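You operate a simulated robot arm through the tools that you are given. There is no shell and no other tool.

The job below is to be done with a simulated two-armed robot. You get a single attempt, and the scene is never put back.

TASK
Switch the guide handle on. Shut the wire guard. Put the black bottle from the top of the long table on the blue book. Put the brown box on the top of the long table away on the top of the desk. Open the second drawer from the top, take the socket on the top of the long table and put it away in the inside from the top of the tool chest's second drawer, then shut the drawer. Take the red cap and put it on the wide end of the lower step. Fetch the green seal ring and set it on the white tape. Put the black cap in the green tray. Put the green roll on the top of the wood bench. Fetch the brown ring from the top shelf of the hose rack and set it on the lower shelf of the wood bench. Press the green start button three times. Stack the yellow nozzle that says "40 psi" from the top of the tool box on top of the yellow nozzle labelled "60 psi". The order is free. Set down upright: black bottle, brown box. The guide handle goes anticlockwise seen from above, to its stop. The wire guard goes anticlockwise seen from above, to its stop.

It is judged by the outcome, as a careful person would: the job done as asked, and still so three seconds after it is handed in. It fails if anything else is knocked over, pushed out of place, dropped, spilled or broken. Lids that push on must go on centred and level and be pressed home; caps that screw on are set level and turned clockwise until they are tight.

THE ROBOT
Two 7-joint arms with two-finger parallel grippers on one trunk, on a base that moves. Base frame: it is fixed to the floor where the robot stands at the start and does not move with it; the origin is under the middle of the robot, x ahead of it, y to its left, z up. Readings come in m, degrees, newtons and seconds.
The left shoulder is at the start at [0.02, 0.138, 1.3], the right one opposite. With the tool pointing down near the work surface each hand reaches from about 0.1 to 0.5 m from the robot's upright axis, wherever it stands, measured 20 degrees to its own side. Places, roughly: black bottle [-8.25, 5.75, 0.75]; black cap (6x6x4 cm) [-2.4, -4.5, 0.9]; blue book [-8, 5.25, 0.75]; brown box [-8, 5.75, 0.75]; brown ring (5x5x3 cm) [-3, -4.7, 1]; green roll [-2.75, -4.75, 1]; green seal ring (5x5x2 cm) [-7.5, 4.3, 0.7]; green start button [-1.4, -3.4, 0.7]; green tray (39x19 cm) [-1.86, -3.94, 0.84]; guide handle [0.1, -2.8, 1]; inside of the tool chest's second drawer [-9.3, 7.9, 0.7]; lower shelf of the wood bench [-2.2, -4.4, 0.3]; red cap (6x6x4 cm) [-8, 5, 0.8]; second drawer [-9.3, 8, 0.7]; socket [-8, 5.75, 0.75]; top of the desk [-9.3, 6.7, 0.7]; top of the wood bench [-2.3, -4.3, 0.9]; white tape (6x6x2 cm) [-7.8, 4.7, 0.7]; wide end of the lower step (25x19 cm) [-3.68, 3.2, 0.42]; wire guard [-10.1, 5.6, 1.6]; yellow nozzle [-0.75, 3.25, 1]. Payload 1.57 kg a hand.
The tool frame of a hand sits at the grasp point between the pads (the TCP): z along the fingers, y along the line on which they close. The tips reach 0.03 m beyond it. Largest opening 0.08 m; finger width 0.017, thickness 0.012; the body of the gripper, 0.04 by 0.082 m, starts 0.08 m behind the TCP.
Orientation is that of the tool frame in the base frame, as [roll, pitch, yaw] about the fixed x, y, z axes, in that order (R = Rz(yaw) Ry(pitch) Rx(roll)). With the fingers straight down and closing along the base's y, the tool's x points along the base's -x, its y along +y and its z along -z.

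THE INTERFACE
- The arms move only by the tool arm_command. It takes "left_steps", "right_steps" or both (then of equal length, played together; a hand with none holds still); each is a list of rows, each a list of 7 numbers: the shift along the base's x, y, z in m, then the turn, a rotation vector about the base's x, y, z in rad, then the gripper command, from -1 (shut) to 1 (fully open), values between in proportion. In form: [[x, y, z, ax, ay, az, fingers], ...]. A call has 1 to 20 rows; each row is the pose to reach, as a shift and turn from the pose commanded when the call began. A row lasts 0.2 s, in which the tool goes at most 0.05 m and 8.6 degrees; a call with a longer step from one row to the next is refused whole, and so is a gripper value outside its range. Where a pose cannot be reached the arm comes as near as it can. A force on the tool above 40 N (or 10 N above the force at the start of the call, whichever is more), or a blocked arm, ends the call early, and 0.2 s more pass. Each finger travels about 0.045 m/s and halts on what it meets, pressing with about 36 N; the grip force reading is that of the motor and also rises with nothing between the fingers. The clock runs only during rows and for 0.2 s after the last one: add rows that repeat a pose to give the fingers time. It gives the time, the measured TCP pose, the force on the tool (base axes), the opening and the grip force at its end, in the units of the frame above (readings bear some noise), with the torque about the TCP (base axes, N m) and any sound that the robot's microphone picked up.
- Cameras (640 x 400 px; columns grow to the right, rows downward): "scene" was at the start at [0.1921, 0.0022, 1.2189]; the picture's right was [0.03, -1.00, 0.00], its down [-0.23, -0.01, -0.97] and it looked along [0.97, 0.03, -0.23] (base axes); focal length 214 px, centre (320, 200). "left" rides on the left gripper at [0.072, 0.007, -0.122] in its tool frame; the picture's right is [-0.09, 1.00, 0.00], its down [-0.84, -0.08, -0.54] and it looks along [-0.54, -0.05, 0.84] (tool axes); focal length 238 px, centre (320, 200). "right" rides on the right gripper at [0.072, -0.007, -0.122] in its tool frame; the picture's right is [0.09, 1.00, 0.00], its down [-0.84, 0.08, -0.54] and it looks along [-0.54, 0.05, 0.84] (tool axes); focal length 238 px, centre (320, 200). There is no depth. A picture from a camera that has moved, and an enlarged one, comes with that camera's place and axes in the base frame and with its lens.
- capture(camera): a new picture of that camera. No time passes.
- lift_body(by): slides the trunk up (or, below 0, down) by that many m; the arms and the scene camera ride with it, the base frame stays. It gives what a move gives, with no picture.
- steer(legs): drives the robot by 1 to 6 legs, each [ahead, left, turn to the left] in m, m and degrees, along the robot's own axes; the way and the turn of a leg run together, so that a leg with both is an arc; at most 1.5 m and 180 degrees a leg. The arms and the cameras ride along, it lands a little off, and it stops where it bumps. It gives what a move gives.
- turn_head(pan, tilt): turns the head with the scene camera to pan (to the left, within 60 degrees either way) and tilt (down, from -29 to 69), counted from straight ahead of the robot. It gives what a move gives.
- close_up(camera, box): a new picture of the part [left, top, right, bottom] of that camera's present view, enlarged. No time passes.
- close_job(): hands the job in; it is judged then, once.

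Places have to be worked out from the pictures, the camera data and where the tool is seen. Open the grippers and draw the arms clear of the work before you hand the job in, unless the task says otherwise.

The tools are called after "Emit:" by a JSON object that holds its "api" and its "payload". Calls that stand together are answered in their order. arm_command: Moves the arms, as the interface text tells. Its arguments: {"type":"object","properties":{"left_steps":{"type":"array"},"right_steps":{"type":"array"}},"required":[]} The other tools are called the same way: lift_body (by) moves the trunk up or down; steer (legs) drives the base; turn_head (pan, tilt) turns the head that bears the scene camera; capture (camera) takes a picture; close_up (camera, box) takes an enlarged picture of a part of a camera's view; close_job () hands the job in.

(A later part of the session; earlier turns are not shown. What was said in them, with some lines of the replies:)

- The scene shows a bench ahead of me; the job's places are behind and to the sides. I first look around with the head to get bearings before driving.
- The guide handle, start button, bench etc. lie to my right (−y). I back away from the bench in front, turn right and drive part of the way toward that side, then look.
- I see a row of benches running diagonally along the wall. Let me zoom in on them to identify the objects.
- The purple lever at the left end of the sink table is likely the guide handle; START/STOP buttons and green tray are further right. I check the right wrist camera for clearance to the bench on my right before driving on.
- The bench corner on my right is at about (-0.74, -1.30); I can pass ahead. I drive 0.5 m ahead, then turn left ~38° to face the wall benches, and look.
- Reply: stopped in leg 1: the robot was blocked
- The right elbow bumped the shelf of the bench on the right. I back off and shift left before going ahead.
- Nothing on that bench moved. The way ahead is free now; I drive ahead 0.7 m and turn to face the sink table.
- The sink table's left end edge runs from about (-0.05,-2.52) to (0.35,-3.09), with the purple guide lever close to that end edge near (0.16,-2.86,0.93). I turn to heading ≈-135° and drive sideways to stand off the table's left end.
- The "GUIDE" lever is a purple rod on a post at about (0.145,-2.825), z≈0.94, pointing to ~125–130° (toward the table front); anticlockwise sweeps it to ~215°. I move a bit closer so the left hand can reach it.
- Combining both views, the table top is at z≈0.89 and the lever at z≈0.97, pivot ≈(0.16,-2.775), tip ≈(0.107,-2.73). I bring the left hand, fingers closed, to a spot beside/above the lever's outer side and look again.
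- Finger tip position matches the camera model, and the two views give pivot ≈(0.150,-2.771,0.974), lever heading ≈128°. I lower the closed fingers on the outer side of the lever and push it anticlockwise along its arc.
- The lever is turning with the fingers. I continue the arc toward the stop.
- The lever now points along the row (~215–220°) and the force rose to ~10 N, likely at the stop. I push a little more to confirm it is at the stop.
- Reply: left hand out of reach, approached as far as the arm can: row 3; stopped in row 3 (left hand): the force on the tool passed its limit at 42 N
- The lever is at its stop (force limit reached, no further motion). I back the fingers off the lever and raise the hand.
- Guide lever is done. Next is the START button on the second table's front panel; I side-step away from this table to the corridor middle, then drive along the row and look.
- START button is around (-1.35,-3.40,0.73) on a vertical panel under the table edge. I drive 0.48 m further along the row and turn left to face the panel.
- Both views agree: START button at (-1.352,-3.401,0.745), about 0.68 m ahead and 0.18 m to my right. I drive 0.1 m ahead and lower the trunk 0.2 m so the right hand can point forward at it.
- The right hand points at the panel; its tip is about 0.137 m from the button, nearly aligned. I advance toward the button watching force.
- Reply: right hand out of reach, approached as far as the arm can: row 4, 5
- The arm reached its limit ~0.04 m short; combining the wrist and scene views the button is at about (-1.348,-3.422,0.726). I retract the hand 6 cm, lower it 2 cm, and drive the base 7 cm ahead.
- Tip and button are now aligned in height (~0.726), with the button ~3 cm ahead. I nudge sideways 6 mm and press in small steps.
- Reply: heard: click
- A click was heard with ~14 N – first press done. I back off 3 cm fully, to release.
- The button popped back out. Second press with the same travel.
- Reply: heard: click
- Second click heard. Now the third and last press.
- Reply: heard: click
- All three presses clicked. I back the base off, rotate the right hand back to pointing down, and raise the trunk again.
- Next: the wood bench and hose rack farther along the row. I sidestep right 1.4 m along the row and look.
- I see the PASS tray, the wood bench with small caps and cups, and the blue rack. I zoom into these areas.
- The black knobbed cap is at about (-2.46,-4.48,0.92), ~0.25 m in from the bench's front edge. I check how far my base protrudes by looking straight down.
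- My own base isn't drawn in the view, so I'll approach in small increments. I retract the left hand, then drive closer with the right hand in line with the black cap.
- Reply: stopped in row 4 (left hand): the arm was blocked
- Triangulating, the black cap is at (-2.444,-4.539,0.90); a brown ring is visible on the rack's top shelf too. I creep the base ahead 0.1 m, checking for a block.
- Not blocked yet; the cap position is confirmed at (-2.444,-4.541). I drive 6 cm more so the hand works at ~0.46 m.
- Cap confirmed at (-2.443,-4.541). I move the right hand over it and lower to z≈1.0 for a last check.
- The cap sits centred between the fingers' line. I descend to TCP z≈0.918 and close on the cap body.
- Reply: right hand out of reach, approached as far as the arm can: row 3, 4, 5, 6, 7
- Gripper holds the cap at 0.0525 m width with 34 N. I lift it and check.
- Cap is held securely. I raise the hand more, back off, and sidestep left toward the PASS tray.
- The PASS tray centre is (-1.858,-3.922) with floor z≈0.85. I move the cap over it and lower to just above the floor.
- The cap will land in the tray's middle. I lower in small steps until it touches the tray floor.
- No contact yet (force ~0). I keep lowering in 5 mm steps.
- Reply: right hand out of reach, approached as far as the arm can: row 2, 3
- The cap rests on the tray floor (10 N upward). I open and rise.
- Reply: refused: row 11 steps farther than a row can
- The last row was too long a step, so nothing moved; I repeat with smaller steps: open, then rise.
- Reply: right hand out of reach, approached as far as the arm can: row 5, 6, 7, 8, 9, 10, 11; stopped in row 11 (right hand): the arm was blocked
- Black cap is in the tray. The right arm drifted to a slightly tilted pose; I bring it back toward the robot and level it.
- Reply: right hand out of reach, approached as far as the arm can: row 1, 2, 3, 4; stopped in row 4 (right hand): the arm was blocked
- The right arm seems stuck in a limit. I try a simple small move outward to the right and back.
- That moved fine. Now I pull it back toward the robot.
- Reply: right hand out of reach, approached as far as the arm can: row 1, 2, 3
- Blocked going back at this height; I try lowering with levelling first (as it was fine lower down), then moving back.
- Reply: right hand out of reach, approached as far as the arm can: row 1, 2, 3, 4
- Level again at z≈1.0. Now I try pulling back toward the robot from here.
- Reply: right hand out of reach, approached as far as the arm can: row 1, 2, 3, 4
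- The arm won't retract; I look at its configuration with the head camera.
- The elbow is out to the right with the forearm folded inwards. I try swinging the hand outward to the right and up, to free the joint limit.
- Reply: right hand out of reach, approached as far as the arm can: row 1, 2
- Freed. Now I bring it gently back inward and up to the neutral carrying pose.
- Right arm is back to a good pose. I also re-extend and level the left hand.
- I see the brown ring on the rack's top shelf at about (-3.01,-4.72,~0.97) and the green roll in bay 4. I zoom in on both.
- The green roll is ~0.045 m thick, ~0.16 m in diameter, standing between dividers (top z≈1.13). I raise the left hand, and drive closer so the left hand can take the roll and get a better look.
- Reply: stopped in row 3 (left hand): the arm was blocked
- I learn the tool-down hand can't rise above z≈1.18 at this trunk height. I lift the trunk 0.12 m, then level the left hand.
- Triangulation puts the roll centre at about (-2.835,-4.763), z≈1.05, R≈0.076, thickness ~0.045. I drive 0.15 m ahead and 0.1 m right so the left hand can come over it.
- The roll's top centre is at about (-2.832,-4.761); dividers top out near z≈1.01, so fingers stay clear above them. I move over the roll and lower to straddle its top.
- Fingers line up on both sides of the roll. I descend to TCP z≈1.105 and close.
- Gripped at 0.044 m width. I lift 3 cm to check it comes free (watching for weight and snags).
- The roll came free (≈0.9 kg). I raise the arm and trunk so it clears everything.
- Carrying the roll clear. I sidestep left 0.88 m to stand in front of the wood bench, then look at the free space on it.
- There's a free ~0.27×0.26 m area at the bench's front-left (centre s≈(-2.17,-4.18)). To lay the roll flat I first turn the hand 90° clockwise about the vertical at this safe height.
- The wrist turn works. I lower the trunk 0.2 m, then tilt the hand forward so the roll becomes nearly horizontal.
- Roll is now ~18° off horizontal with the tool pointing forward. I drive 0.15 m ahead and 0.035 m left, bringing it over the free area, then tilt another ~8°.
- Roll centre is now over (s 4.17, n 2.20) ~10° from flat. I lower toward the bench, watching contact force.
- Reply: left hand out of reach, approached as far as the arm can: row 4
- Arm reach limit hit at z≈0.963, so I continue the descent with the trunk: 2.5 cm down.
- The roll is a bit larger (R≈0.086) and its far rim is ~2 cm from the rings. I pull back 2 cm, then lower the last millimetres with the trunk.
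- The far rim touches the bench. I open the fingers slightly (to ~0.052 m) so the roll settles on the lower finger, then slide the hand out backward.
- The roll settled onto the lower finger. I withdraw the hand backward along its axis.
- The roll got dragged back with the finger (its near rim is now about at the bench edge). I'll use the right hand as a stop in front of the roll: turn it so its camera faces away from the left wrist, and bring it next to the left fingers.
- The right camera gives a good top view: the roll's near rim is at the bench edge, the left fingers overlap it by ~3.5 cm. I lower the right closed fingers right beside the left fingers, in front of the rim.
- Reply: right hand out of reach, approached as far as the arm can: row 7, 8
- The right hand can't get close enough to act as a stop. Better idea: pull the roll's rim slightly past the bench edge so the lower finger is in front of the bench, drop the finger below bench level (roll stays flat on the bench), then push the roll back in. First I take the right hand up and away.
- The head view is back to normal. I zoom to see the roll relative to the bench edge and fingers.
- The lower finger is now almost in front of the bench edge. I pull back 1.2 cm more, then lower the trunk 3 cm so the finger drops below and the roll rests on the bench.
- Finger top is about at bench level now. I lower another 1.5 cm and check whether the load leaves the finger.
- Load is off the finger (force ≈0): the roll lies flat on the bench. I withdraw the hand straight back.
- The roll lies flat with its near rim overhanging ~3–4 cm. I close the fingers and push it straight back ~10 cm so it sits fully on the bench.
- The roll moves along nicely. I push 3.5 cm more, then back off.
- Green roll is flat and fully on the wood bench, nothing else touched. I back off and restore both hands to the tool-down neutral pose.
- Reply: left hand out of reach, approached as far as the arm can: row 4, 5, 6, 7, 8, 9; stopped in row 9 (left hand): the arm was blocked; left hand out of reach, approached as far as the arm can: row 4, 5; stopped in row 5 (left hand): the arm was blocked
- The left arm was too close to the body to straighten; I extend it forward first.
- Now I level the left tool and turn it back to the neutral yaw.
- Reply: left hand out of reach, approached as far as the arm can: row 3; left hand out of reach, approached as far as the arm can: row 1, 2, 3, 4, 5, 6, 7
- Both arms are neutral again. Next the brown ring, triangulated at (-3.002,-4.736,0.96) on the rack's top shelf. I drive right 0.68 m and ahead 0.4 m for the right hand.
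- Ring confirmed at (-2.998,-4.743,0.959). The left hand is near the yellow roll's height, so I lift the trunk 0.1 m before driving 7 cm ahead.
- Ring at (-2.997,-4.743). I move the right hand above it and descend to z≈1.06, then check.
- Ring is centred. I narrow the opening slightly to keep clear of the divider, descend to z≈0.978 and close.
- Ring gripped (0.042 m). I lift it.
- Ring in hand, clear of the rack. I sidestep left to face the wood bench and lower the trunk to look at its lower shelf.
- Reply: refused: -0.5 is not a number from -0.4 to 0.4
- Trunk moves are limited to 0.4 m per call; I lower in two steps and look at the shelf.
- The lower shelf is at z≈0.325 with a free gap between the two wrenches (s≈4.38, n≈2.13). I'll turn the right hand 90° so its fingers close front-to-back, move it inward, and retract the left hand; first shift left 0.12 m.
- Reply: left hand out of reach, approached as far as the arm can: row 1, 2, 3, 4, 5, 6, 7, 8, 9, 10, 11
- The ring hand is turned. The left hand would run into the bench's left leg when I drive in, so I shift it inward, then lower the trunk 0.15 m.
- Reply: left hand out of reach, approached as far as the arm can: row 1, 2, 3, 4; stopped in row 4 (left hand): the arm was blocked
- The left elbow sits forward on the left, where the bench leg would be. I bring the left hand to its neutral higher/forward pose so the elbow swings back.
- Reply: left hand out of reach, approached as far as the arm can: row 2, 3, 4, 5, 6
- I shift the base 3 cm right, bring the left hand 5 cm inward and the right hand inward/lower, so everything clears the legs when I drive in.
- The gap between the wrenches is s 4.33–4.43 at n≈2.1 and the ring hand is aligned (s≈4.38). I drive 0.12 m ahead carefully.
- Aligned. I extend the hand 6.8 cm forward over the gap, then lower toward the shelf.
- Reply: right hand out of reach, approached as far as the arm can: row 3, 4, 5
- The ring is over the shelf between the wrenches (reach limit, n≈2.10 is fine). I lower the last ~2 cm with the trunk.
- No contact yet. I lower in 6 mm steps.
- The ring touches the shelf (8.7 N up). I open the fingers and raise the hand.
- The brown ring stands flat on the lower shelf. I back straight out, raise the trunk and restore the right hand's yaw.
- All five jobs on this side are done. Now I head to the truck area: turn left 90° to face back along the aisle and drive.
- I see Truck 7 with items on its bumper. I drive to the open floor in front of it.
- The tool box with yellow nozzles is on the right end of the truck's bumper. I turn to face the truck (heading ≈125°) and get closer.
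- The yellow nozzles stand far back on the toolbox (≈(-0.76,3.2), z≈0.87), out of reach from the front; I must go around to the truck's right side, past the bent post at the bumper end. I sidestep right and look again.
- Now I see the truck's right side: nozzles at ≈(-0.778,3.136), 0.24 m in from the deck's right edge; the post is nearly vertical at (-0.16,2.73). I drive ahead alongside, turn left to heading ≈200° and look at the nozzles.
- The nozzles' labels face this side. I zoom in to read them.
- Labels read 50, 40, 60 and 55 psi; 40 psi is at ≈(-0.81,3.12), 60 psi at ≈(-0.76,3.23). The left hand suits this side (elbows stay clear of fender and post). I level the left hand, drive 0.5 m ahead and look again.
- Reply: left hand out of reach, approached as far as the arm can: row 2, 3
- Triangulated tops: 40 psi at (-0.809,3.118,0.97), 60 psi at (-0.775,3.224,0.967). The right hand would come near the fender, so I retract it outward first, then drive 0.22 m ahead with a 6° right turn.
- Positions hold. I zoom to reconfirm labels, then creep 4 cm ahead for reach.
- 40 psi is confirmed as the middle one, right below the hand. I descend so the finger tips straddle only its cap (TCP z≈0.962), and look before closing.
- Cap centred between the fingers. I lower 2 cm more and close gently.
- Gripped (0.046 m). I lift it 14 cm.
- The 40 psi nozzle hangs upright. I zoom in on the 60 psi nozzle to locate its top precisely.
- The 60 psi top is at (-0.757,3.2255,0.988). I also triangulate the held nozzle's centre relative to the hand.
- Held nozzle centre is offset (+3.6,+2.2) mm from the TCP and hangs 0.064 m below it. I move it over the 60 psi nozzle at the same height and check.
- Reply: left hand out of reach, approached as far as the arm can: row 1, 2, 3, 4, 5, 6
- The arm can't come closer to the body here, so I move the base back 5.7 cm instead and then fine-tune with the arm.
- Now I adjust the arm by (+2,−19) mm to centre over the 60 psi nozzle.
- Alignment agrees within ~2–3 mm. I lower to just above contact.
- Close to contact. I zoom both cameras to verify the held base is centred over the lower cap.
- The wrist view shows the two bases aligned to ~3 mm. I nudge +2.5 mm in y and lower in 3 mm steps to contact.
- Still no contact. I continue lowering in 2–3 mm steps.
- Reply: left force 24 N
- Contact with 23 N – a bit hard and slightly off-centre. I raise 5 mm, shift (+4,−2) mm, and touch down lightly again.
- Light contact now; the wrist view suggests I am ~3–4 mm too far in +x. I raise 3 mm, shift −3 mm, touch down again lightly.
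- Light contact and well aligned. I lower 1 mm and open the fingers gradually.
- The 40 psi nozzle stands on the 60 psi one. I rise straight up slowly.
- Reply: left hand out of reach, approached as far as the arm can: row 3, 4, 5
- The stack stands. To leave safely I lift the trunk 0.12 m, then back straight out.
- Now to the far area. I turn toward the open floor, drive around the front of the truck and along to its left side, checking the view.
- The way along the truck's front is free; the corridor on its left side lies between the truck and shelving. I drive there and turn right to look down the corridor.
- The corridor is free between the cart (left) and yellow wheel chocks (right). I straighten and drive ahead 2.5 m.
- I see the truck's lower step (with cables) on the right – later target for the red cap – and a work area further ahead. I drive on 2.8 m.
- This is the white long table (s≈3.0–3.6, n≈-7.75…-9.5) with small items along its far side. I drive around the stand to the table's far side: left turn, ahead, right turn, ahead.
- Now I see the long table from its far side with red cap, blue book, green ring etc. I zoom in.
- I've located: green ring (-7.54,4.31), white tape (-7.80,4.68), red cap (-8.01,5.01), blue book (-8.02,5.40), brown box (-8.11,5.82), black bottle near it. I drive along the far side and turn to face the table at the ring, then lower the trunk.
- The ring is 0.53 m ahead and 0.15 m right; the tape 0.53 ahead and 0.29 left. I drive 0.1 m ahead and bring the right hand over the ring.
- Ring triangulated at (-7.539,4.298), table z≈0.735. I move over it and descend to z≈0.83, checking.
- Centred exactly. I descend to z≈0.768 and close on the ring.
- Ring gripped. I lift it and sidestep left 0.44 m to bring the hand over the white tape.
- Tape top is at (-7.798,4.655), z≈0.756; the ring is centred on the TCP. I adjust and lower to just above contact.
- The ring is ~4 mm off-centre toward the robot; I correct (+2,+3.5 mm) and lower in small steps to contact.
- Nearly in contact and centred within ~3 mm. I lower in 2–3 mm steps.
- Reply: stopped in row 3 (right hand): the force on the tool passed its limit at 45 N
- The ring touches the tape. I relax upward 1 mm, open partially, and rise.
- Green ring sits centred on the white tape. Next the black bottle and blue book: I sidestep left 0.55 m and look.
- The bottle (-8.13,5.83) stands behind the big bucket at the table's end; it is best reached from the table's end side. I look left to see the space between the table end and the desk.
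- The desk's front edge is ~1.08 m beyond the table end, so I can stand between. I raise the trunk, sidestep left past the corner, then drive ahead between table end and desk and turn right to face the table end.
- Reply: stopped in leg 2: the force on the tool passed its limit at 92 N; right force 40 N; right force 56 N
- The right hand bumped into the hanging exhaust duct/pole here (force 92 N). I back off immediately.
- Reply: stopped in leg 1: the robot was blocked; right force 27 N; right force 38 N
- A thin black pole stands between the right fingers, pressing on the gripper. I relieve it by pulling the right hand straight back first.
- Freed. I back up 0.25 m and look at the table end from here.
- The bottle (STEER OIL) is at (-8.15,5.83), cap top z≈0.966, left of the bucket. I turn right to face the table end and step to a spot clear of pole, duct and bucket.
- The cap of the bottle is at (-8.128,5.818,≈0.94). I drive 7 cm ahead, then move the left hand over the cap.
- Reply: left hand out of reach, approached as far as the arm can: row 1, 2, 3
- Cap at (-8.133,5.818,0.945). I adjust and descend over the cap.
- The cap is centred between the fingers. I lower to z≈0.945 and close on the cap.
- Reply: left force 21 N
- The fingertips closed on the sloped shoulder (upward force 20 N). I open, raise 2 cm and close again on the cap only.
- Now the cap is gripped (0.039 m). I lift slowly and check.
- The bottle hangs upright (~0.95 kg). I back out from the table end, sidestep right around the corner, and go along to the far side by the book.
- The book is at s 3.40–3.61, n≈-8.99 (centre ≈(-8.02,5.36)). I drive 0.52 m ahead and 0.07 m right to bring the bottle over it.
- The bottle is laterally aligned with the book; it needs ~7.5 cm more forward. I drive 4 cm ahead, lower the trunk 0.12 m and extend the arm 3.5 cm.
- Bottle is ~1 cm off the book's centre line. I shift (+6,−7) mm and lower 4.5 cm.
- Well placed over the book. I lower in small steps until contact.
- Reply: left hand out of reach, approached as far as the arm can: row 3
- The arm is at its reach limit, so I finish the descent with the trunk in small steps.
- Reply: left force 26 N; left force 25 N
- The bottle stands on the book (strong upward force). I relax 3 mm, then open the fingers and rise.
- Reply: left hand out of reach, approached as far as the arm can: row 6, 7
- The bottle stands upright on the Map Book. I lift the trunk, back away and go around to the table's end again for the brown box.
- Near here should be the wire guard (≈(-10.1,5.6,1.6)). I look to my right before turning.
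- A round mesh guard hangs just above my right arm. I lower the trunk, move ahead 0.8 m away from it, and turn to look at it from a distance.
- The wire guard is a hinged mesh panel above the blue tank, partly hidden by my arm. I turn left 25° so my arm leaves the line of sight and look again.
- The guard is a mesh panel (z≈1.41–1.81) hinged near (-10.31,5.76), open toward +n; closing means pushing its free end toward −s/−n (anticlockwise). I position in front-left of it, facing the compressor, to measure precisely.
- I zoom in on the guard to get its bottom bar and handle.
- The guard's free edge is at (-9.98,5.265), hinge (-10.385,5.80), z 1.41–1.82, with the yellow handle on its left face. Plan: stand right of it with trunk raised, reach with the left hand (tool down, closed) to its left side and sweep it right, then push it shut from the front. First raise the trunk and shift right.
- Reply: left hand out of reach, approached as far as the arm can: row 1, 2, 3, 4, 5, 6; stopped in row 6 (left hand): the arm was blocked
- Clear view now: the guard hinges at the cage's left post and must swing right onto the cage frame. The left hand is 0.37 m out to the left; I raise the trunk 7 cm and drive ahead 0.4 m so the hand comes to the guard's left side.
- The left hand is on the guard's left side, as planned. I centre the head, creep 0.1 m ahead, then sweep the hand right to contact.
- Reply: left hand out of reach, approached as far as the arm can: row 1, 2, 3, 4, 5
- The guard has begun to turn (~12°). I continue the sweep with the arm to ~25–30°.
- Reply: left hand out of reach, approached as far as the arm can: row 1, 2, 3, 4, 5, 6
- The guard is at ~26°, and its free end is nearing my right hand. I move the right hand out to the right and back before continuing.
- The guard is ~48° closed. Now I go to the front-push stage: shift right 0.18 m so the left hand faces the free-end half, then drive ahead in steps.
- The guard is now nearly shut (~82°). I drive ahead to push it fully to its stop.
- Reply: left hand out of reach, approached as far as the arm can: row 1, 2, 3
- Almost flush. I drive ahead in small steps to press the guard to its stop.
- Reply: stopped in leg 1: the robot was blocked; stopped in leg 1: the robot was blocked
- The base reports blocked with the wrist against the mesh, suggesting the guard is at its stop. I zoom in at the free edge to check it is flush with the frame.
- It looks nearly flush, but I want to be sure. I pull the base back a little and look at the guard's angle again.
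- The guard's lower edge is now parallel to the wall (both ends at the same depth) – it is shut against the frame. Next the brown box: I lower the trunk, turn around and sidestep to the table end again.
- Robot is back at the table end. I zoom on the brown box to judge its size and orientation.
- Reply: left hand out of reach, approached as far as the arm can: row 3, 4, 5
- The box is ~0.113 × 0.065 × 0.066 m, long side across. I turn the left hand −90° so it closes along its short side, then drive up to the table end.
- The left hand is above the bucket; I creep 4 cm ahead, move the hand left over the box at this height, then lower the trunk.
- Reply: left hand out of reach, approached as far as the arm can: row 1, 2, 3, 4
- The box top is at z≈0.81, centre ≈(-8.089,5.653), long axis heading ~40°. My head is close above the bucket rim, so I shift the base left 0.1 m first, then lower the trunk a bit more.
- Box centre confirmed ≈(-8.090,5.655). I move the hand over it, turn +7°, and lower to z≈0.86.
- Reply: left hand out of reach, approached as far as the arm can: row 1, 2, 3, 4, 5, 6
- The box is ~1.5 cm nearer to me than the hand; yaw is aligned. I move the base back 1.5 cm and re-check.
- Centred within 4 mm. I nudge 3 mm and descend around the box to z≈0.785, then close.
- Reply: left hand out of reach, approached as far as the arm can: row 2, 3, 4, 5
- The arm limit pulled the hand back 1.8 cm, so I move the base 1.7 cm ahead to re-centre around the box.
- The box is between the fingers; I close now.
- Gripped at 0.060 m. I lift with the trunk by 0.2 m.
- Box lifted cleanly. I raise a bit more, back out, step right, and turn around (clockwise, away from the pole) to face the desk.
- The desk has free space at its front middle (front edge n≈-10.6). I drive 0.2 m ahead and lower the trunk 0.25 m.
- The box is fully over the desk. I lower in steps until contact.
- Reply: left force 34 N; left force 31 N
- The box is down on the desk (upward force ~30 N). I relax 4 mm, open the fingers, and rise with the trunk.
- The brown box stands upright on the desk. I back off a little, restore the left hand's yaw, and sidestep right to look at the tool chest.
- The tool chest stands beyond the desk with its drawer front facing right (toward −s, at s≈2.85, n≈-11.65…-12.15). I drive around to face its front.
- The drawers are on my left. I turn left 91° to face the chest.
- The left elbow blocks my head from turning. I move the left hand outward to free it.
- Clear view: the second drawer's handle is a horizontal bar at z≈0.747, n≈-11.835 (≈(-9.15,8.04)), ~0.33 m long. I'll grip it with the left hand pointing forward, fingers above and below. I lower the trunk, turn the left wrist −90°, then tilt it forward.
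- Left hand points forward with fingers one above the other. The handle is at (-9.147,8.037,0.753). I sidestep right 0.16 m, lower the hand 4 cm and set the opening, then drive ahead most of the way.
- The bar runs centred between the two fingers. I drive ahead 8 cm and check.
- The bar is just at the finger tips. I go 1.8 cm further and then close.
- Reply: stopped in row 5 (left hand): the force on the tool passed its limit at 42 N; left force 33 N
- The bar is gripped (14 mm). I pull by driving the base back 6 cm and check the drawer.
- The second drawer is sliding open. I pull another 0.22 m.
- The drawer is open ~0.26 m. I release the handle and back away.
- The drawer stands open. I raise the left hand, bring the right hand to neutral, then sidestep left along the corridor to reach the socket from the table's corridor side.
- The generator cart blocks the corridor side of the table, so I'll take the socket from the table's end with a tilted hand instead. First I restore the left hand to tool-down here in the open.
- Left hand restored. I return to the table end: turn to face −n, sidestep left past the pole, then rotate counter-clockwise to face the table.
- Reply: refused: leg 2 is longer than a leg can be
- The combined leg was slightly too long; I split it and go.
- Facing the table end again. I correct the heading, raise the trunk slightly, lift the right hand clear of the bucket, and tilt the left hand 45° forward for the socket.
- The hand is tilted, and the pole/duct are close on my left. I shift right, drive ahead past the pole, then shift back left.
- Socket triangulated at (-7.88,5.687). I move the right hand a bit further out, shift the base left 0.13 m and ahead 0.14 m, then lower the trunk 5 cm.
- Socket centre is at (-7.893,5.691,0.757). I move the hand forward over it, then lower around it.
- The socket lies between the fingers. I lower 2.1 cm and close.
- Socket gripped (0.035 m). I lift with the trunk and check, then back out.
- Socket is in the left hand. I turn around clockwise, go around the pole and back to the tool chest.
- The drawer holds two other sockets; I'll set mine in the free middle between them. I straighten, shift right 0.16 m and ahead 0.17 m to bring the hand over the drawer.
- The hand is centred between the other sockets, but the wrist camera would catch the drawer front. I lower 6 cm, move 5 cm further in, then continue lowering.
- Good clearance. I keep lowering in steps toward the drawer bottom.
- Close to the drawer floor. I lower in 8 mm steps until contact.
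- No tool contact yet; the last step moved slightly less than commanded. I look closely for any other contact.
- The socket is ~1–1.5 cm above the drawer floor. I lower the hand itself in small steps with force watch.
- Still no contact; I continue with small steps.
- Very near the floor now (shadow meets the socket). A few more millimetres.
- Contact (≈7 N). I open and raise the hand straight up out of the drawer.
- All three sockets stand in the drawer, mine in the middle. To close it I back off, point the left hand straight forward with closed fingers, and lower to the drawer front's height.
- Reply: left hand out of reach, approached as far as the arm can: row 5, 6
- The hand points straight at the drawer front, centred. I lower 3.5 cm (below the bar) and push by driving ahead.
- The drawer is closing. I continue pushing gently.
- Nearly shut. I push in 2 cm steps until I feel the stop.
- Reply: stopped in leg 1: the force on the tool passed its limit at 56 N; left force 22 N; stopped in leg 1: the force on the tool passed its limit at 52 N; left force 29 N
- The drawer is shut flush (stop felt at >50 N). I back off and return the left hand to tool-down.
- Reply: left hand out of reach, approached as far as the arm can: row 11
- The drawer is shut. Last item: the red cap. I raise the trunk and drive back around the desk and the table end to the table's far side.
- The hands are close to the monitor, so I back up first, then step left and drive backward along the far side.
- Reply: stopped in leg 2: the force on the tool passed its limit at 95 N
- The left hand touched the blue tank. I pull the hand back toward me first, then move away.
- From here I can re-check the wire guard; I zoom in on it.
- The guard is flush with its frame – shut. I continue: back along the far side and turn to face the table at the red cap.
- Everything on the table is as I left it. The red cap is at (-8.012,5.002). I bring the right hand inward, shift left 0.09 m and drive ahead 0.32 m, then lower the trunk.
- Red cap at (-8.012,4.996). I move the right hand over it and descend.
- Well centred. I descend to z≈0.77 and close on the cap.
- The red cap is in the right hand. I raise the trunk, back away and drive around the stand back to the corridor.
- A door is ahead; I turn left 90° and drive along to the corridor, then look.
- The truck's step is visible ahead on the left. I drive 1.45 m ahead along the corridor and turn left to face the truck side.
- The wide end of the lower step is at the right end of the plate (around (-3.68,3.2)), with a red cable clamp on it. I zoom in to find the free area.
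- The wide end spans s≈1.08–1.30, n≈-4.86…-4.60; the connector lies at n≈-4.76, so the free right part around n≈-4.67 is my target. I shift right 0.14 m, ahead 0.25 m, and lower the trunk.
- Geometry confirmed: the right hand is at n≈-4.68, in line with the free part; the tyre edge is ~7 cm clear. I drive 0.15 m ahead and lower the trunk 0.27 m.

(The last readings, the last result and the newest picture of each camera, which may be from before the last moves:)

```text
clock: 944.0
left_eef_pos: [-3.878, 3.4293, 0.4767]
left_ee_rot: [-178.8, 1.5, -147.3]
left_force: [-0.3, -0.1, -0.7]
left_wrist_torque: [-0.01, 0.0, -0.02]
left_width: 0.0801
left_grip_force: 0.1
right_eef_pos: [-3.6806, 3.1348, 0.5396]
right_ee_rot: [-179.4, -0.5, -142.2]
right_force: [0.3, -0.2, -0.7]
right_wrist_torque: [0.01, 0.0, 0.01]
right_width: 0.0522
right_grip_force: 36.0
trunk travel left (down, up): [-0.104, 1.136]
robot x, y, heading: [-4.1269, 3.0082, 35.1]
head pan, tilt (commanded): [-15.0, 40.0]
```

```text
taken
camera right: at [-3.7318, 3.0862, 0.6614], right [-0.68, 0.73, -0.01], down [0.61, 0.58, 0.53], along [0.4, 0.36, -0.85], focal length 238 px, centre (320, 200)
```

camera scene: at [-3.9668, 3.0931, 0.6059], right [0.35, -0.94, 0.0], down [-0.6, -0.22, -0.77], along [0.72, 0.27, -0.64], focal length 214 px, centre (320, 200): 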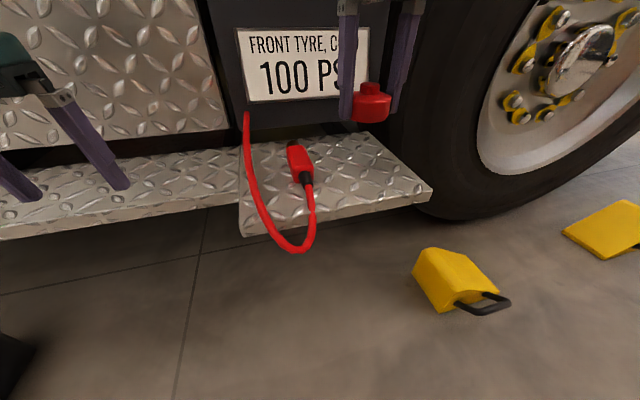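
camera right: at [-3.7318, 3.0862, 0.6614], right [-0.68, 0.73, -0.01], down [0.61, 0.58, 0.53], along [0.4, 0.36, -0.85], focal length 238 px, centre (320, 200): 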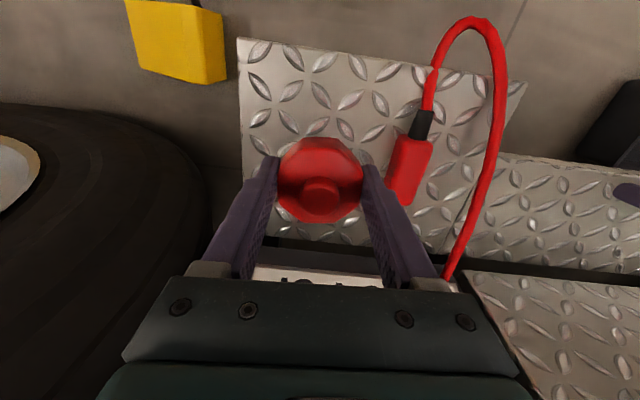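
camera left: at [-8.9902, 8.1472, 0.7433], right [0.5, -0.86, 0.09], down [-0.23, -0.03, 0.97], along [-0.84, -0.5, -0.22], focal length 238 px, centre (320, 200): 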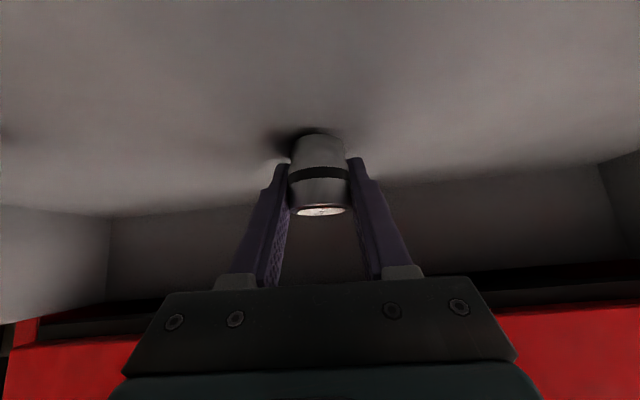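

The cap will land midway between the connector and the plate's right edge. I raise the left hand clear of the step, then lower the trunk.

Emit:
{"api": "arm_command", "payload": {"left_steps": [[0, 0, 0.03, 0, 0, 0, 1], [0, 0, 0.06, 0, 0, 0, 1], [0, 0, 0.09, 0, 0, 0, 1], [0, 0, 0.12, 0, 0, 0, 1]]}}

Emit:
{"api": "lift_body", "payload": {"by": -0.06}}

Emit:
{"api": "lift_body", "payload": {"by": -0.012}}

Emit:
{"api": "capture", "payload": {"camera": "right"}}

Emit:
{"api": "close_up", "payload": {"camera": "scene", "box": [220, 80, 440, 240]}}

```text
clock: 945.0
left_eef_pos: [-3.8787, 3.4289, 0.5958]
left_ee_rot: [-178.9, 1.5, -147.4]
left_force: [-0.5, 0.5, 0.5]
left_wrist_torque: [0.0, -0.02, -0.01]
left_width: 0.0799
left_grip_force: 0.1
right_eef_pos: [-3.6799, 3.1359, 0.5397]
right_ee_rot: [-179.4, -0.4, -142.2]
right_force: [-0.1, 0.3, -0.9]
right_wrist_torque: [-0.04, 0.01, -0.01]
right_width: 0.0519
right_grip_force: 36.1
trunk travel left (down, up): [-0.104, 1.136]
robot x, y, heading: [-4.122, 3.0063, 35.3]
head pan, tilt (commanded): [-15.0, 40.0]
```

```text
clock: 946.0
left_eef_pos: [-3.8767, 3.4283, 0.5356]
left_ee_rot: [-178.9, 1.6, -147.3]
left_force: [0.4, -0.4, 0.4]
left_wrist_torque: [-0.02, 0.0, -0.02]
left_width: 0.0797
left_grip_force: 0.1
right_eef_pos: [-3.68, 3.1347, 0.4794]
right_ee_rot: [-179.4, -0.4, -142.2]
right_force: [-0.1, 0.8, -1.4]
right_wrist_torque: [0.04, 0.01, 0.02]
right_width: 0.0525
right_grip_force: 36.1
trunk travel left (down, up): [-0.044, 1.196]
robot x, y, heading: [-4.1285, 3.0077, 35.3]
head pan, tilt (commanded): [-15.0, 40.0]
```

```text
clock: 946.6
left_eef_pos: [-3.8766, 3.4284, 0.5235]
left_ee_rot: [-178.9, 1.4, -147.3]
left_force: [-0.1, 0.7, 0.8]
left_wrist_torque: [-0.01, -0.01, -0.02]
left_width: 0.0798
left_grip_force: 0.1
right_eef_pos: [-3.6799, 3.1344, 0.4673]
right_ee_rot: [-179.4, -0.6, -142.2]
right_force: [0.5, -0.2, 0.3]
right_wrist_torque: [-0.02, -0.02, 0.02]
right_width: 0.0523
right_grip_force: 36.4
trunk travel left (down, up): [-0.032, 1.208]
robot x, y, heading: [-4.1234, 3.006, 35.3]
head pan, tilt (commanded): [-15.0, 40.0]
```

```text
taken
camera right: at [-3.7319, 3.0862, 0.5893], right [-0.68, 0.73, -0.01], down [0.61, 0.58, 0.53], along [0.4, 0.36, -0.85], focal length 238 px, centre (320, 200)
```

right: 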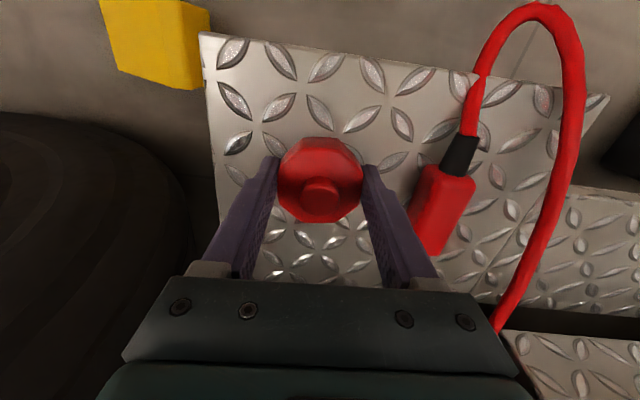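

```text
2.50 times, centred on (330, 160) of scene
camera zoom: at [-3.9669, 3.093, 0.5338], right [0.35, -0.94, 0.0], down [-0.6, -0.22, -0.77], along [0.72, 0.27, -0.64], focal length 536 px, centre (295, 300)
```

zoom: 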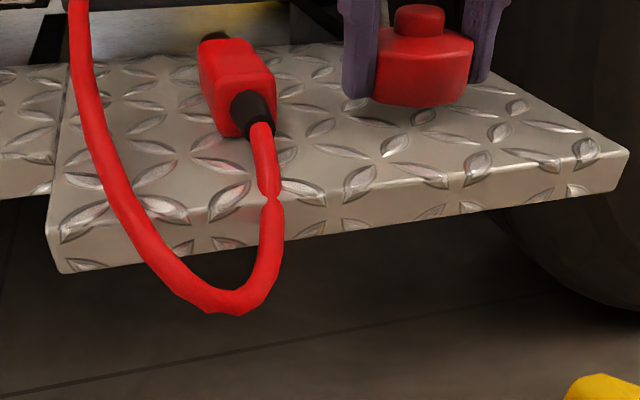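

A little above the plate. I lower in small steps with the arm until contact.

Emit:
{"api": "arm_command", "payload": {"right_steps": [[0, 0, -0.005, 0, 0, 0, -1], [0, 0, -0.01, 0, 0, 0, -1], [0, 0, -0.014, 0, 0, 0, -1]]}}

Emit:
{"api": "close_up", "payload": {"camera": "scene", "box": [220, 80, 440, 240]}}

```text
clock: 947.4
left_eef_pos: [-3.8778, 3.4283, 0.5249]
left_ee_rot: [-178.9, 1.5, -147.4]
left_force: [-0.2, 0.2, -0.2]
left_wrist_torque: [-0.01, 0.01, 0.02]
left_width: 0.0803
left_grip_force: 0.0
right_eef_pos: [-3.6804, 3.1355, 0.4544]
right_ee_rot: [-179.4, -0.4, -142.0]
right_force: [-5.5, -4.8, 24.4]
right_wrist_torque: [0.11, 0.45, 0.1]
right_width: 0.0524
right_grip_force: 36.1
trunk travel left (down, up): [-0.032, 1.208]
robot x, y, heading: [-4.1274, 3.0075, 35.4]
head pan, tilt (commanded): [-15.0, 40.0]
```

```text
2.50 times, centred on (330, 160) of scene
camera zoom: at [-3.9667, 3.0924, 0.5344], right [0.35, -0.94, 0.0], down [-0.6, -0.22, -0.77], along [0.72, 0.27, -0.64], focal length 536 px, centre (295, 300)
```

zoom: 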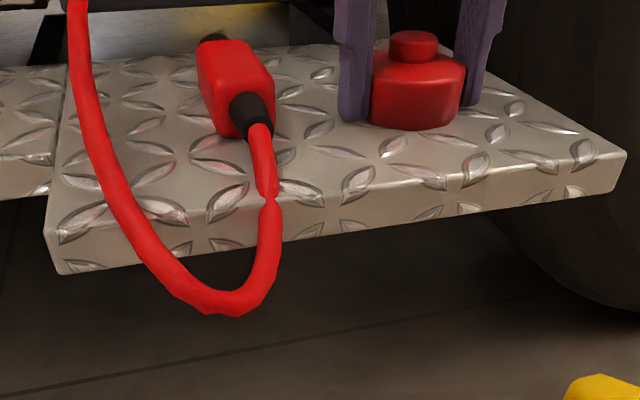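

The cap is on the plate (24 N). I relax 2 mm, open partially, and rise.

Emit:
{"api": "arm_command", "payload": {"right_steps": [[0, 0, 0.002, 0, 0, 0, 0.3], [0, 0, 0.002, 0, 0, 0, 0.5], [0, 0, 0.002, 0, 0, 0, 0.7], [0, 0, 0.02, 0, 0, 0, 0.7], [0, 0, 0.05, 0, 0, 0, 0.7], [0, 0, 0.09, 0, 0, 0, 0.7], [0, 0, 0.13, 0, 0, 0, 0.7]]}}

Emit:
{"api": "close_up", "payload": {"camera": "scene", "box": [220, 80, 440, 240]}}

Emit:
{"api": "capture", "payload": {"camera": "right"}}

```text
clock: 949.2
left_eef_pos: [-3.8779, 3.4281, 0.5236]
left_ee_rot: [-178.9, 1.5, -147.3]
left_force: [-0.4, -0.1, -0.1]
left_wrist_torque: [-0.02, 0.03, 0.02]
left_width: 0.0799
left_grip_force: 0.1
right_eef_pos: [-3.6857, 3.1195, 0.5343]
right_ee_rot: [-179.6, -7.5, -143.2]
right_force: [-0.4, -0.3, -0.4]
right_wrist_torque: [0.02, 0.01, 0.0]
right_width: 0.0682
right_grip_force: 0.1
trunk travel left (down, up): [-0.032, 1.208]
robot x, y, heading: [-4.1267, 3.0057, 35.3]
head pan, tilt (commanded): [-15.0, 40.0]
stopped in row 7 (right hand): the arm was blocked; the commanded pose is now the measured one
```

```text
2.50 times, centred on (330, 160) of scene
camera zoom: at [-3.9668, 3.093, 0.5339], right [0.35, -0.94, 0.0], down [-0.6, -0.22, -0.77], along [0.72, 0.27, -0.64], focal length 536 px, centre (295, 300)
```

zoom: 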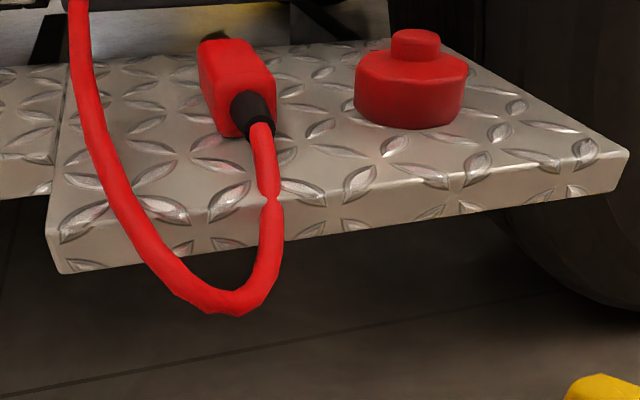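

```text
taken
camera right: at [-3.7257, 3.0815, 0.6637], right [-0.67, 0.74, 0.01], down [0.67, 0.6, 0.43], along [0.31, 0.29, -0.9], focal length 238 px, centre (320, 200)
```

right: 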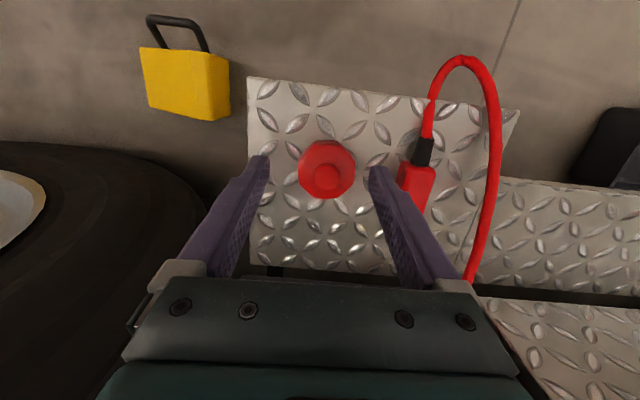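

The red cap sits on the wide end of the lower step. I raise the trunk, back away, open both grippers, and take a last look.

Emit:
{"api": "lift_body", "payload": {"by": 0.4}}

Emit:
{"api": "steer", "payload": {"legs": [[-0.35, 0, 0]]}}

Emit:
{"api": "arm_command", "payload": {"right_steps": [[0, 0, 0, 0, 0, 0, 1], [0, 0, 0, 0, 0, 0, 1]], "left_steps": [[0, 0, 0, 0, 0, 0, 1], [0, 0, 0, 0, 0, 0, 1]]}}

Emit:
{"api": "capture", "payload": {"camera": "scene"}}

```text
clock: 953.0
left_eef_pos: [-3.878, 3.428, 0.9234]
left_ee_rot: [-178.8, 1.5, -147.3]
left_force: [0.3, 0.1, -0.9]
left_wrist_torque: [0.0, -0.02, 0.0]
left_width: 0.0801
left_grip_force: 0.0
right_eef_pos: [-3.6854, 3.1203, 0.9341]
right_ee_rot: [-179.7, -7.5, -143.2]
right_force: [-0.1, -0.1, 0.4]
right_wrist_torque: [0.0, 0.0, 0.01]
right_width: 0.0683
right_grip_force: 0.0
trunk travel left (down, up): [-0.432, 0.808]
robot x, y, heading: [-4.1278, 3.0062, 35.3]
head pan, tilt (commanded): [-15.0, 40.0]
```

```text
clock: 955.3
left_eef_pos: [-4.1626, 3.2279, 0.9235]
left_ee_rot: [-179.0, 1.5, -147.3]
left_force: [-0.8, -0.7, 0.0]
left_wrist_torque: [0.0, -0.01, 0.03]
left_width: 0.0799
left_grip_force: 0.1
right_eef_pos: [-3.9708, 2.9186, 0.9336]
right_ee_rot: [-179.7, -7.5, -143.1]
right_force: [-0.9, -0.6, 0.8]
right_wrist_torque: [0.01, -0.02, 0.02]
right_width: 0.0683
right_grip_force: 0.1
trunk travel left (down, up): [-0.432, 0.808]
robot x, y, heading: [-4.4124, 2.8035, 35.3]
head pan, tilt (commanded): [-15.0, 40.0]
```

```text
clock: 955.9
left_eef_pos: [-4.1628, 3.2259, 0.9248]
left_ee_rot: [-178.9, 1.5, -147.3]
left_force: [0.4, -0.4, -0.1]
left_wrist_torque: [0.0, 0.01, -0.04]
left_width: 0.08
left_grip_force: 0.1
right_eef_pos: [-3.9711, 2.918, 0.9346]
right_ee_rot: [-179.7, -7.6, -143.1]
right_force: [-1.3, -0.4, -0.4]
right_wrist_torque: [0.03, -0.03, 0.0]
right_width: 0.0803
right_grip_force: 0.1
trunk travel left (down, up): [-0.432, 0.808]
robot x, y, heading: [-4.4115, 2.8044, 35.5]
head pan, tilt (commanded): [-15.0, 40.0]
```

```text
taken
camera scene: at [-4.2517, 2.8911, 0.9339], right [0.35, -0.94, 0.0], down [-0.6, -0.22, -0.77], along [0.72, 0.27, -0.64], focal length 214 px, centre (320, 200)
```

scene: 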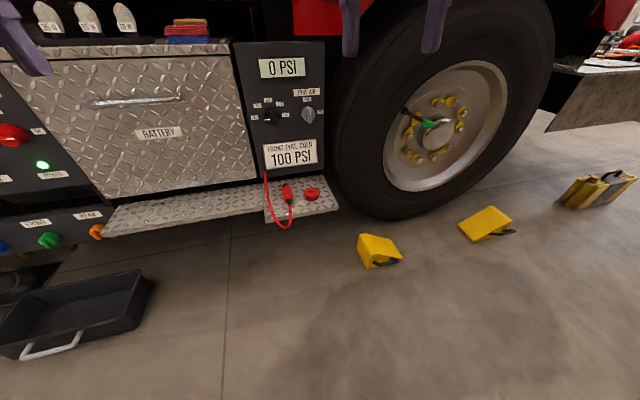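

All twelve jobs are done and both hands are open and clear of the work. I hand the job in.

Emit:
{"api": "close_job", "payload": {}}

```text
The job is handed in.
```

I've handed the job in with all twelve tasks done as far as I could see; I haven't been told how it was judged.

| Task | What I saw at the end |
|---|---|
| Guide handle | Turned anticlockwise until it hit its stop |
| Wire guard | Shut anticlockwise, sitting flush with its frame |
| Green start button | Pressed three times, with a click each time |
| Black cap | In the green PASS tray |
| Green roll | Lying flat on the wood bench |
| Brown ring | On the lower shelf of the wood bench, between the two wrenches |
| Yellow nozzles | 40 psi stacked on 60 psi, and the stack stood by itself |
| Green seal ring | On the white tape |
| Black bottle | Upright on the blue book |
| Brown box | Upright on the desk |
| Socket | Standing in the second drawer; drawer pushed shut until it stopped |
| Red cap | On the wide end of the lower step, beside the cable connector |

**Bumps:** I bumped three things along the way:
- A bench shelf, early on.
- The pole of the exhaust stand by the long table, at about 92 N.
- The blue tank under the wire guard, at about 95 N.

I saw nothing knocked over or moved. I checked the wire guard again after the tank bump and it was still shut.

**Green roll:** it slid toward the bench edge while I was letting go, so I pushed it back to sit fully on the bench.
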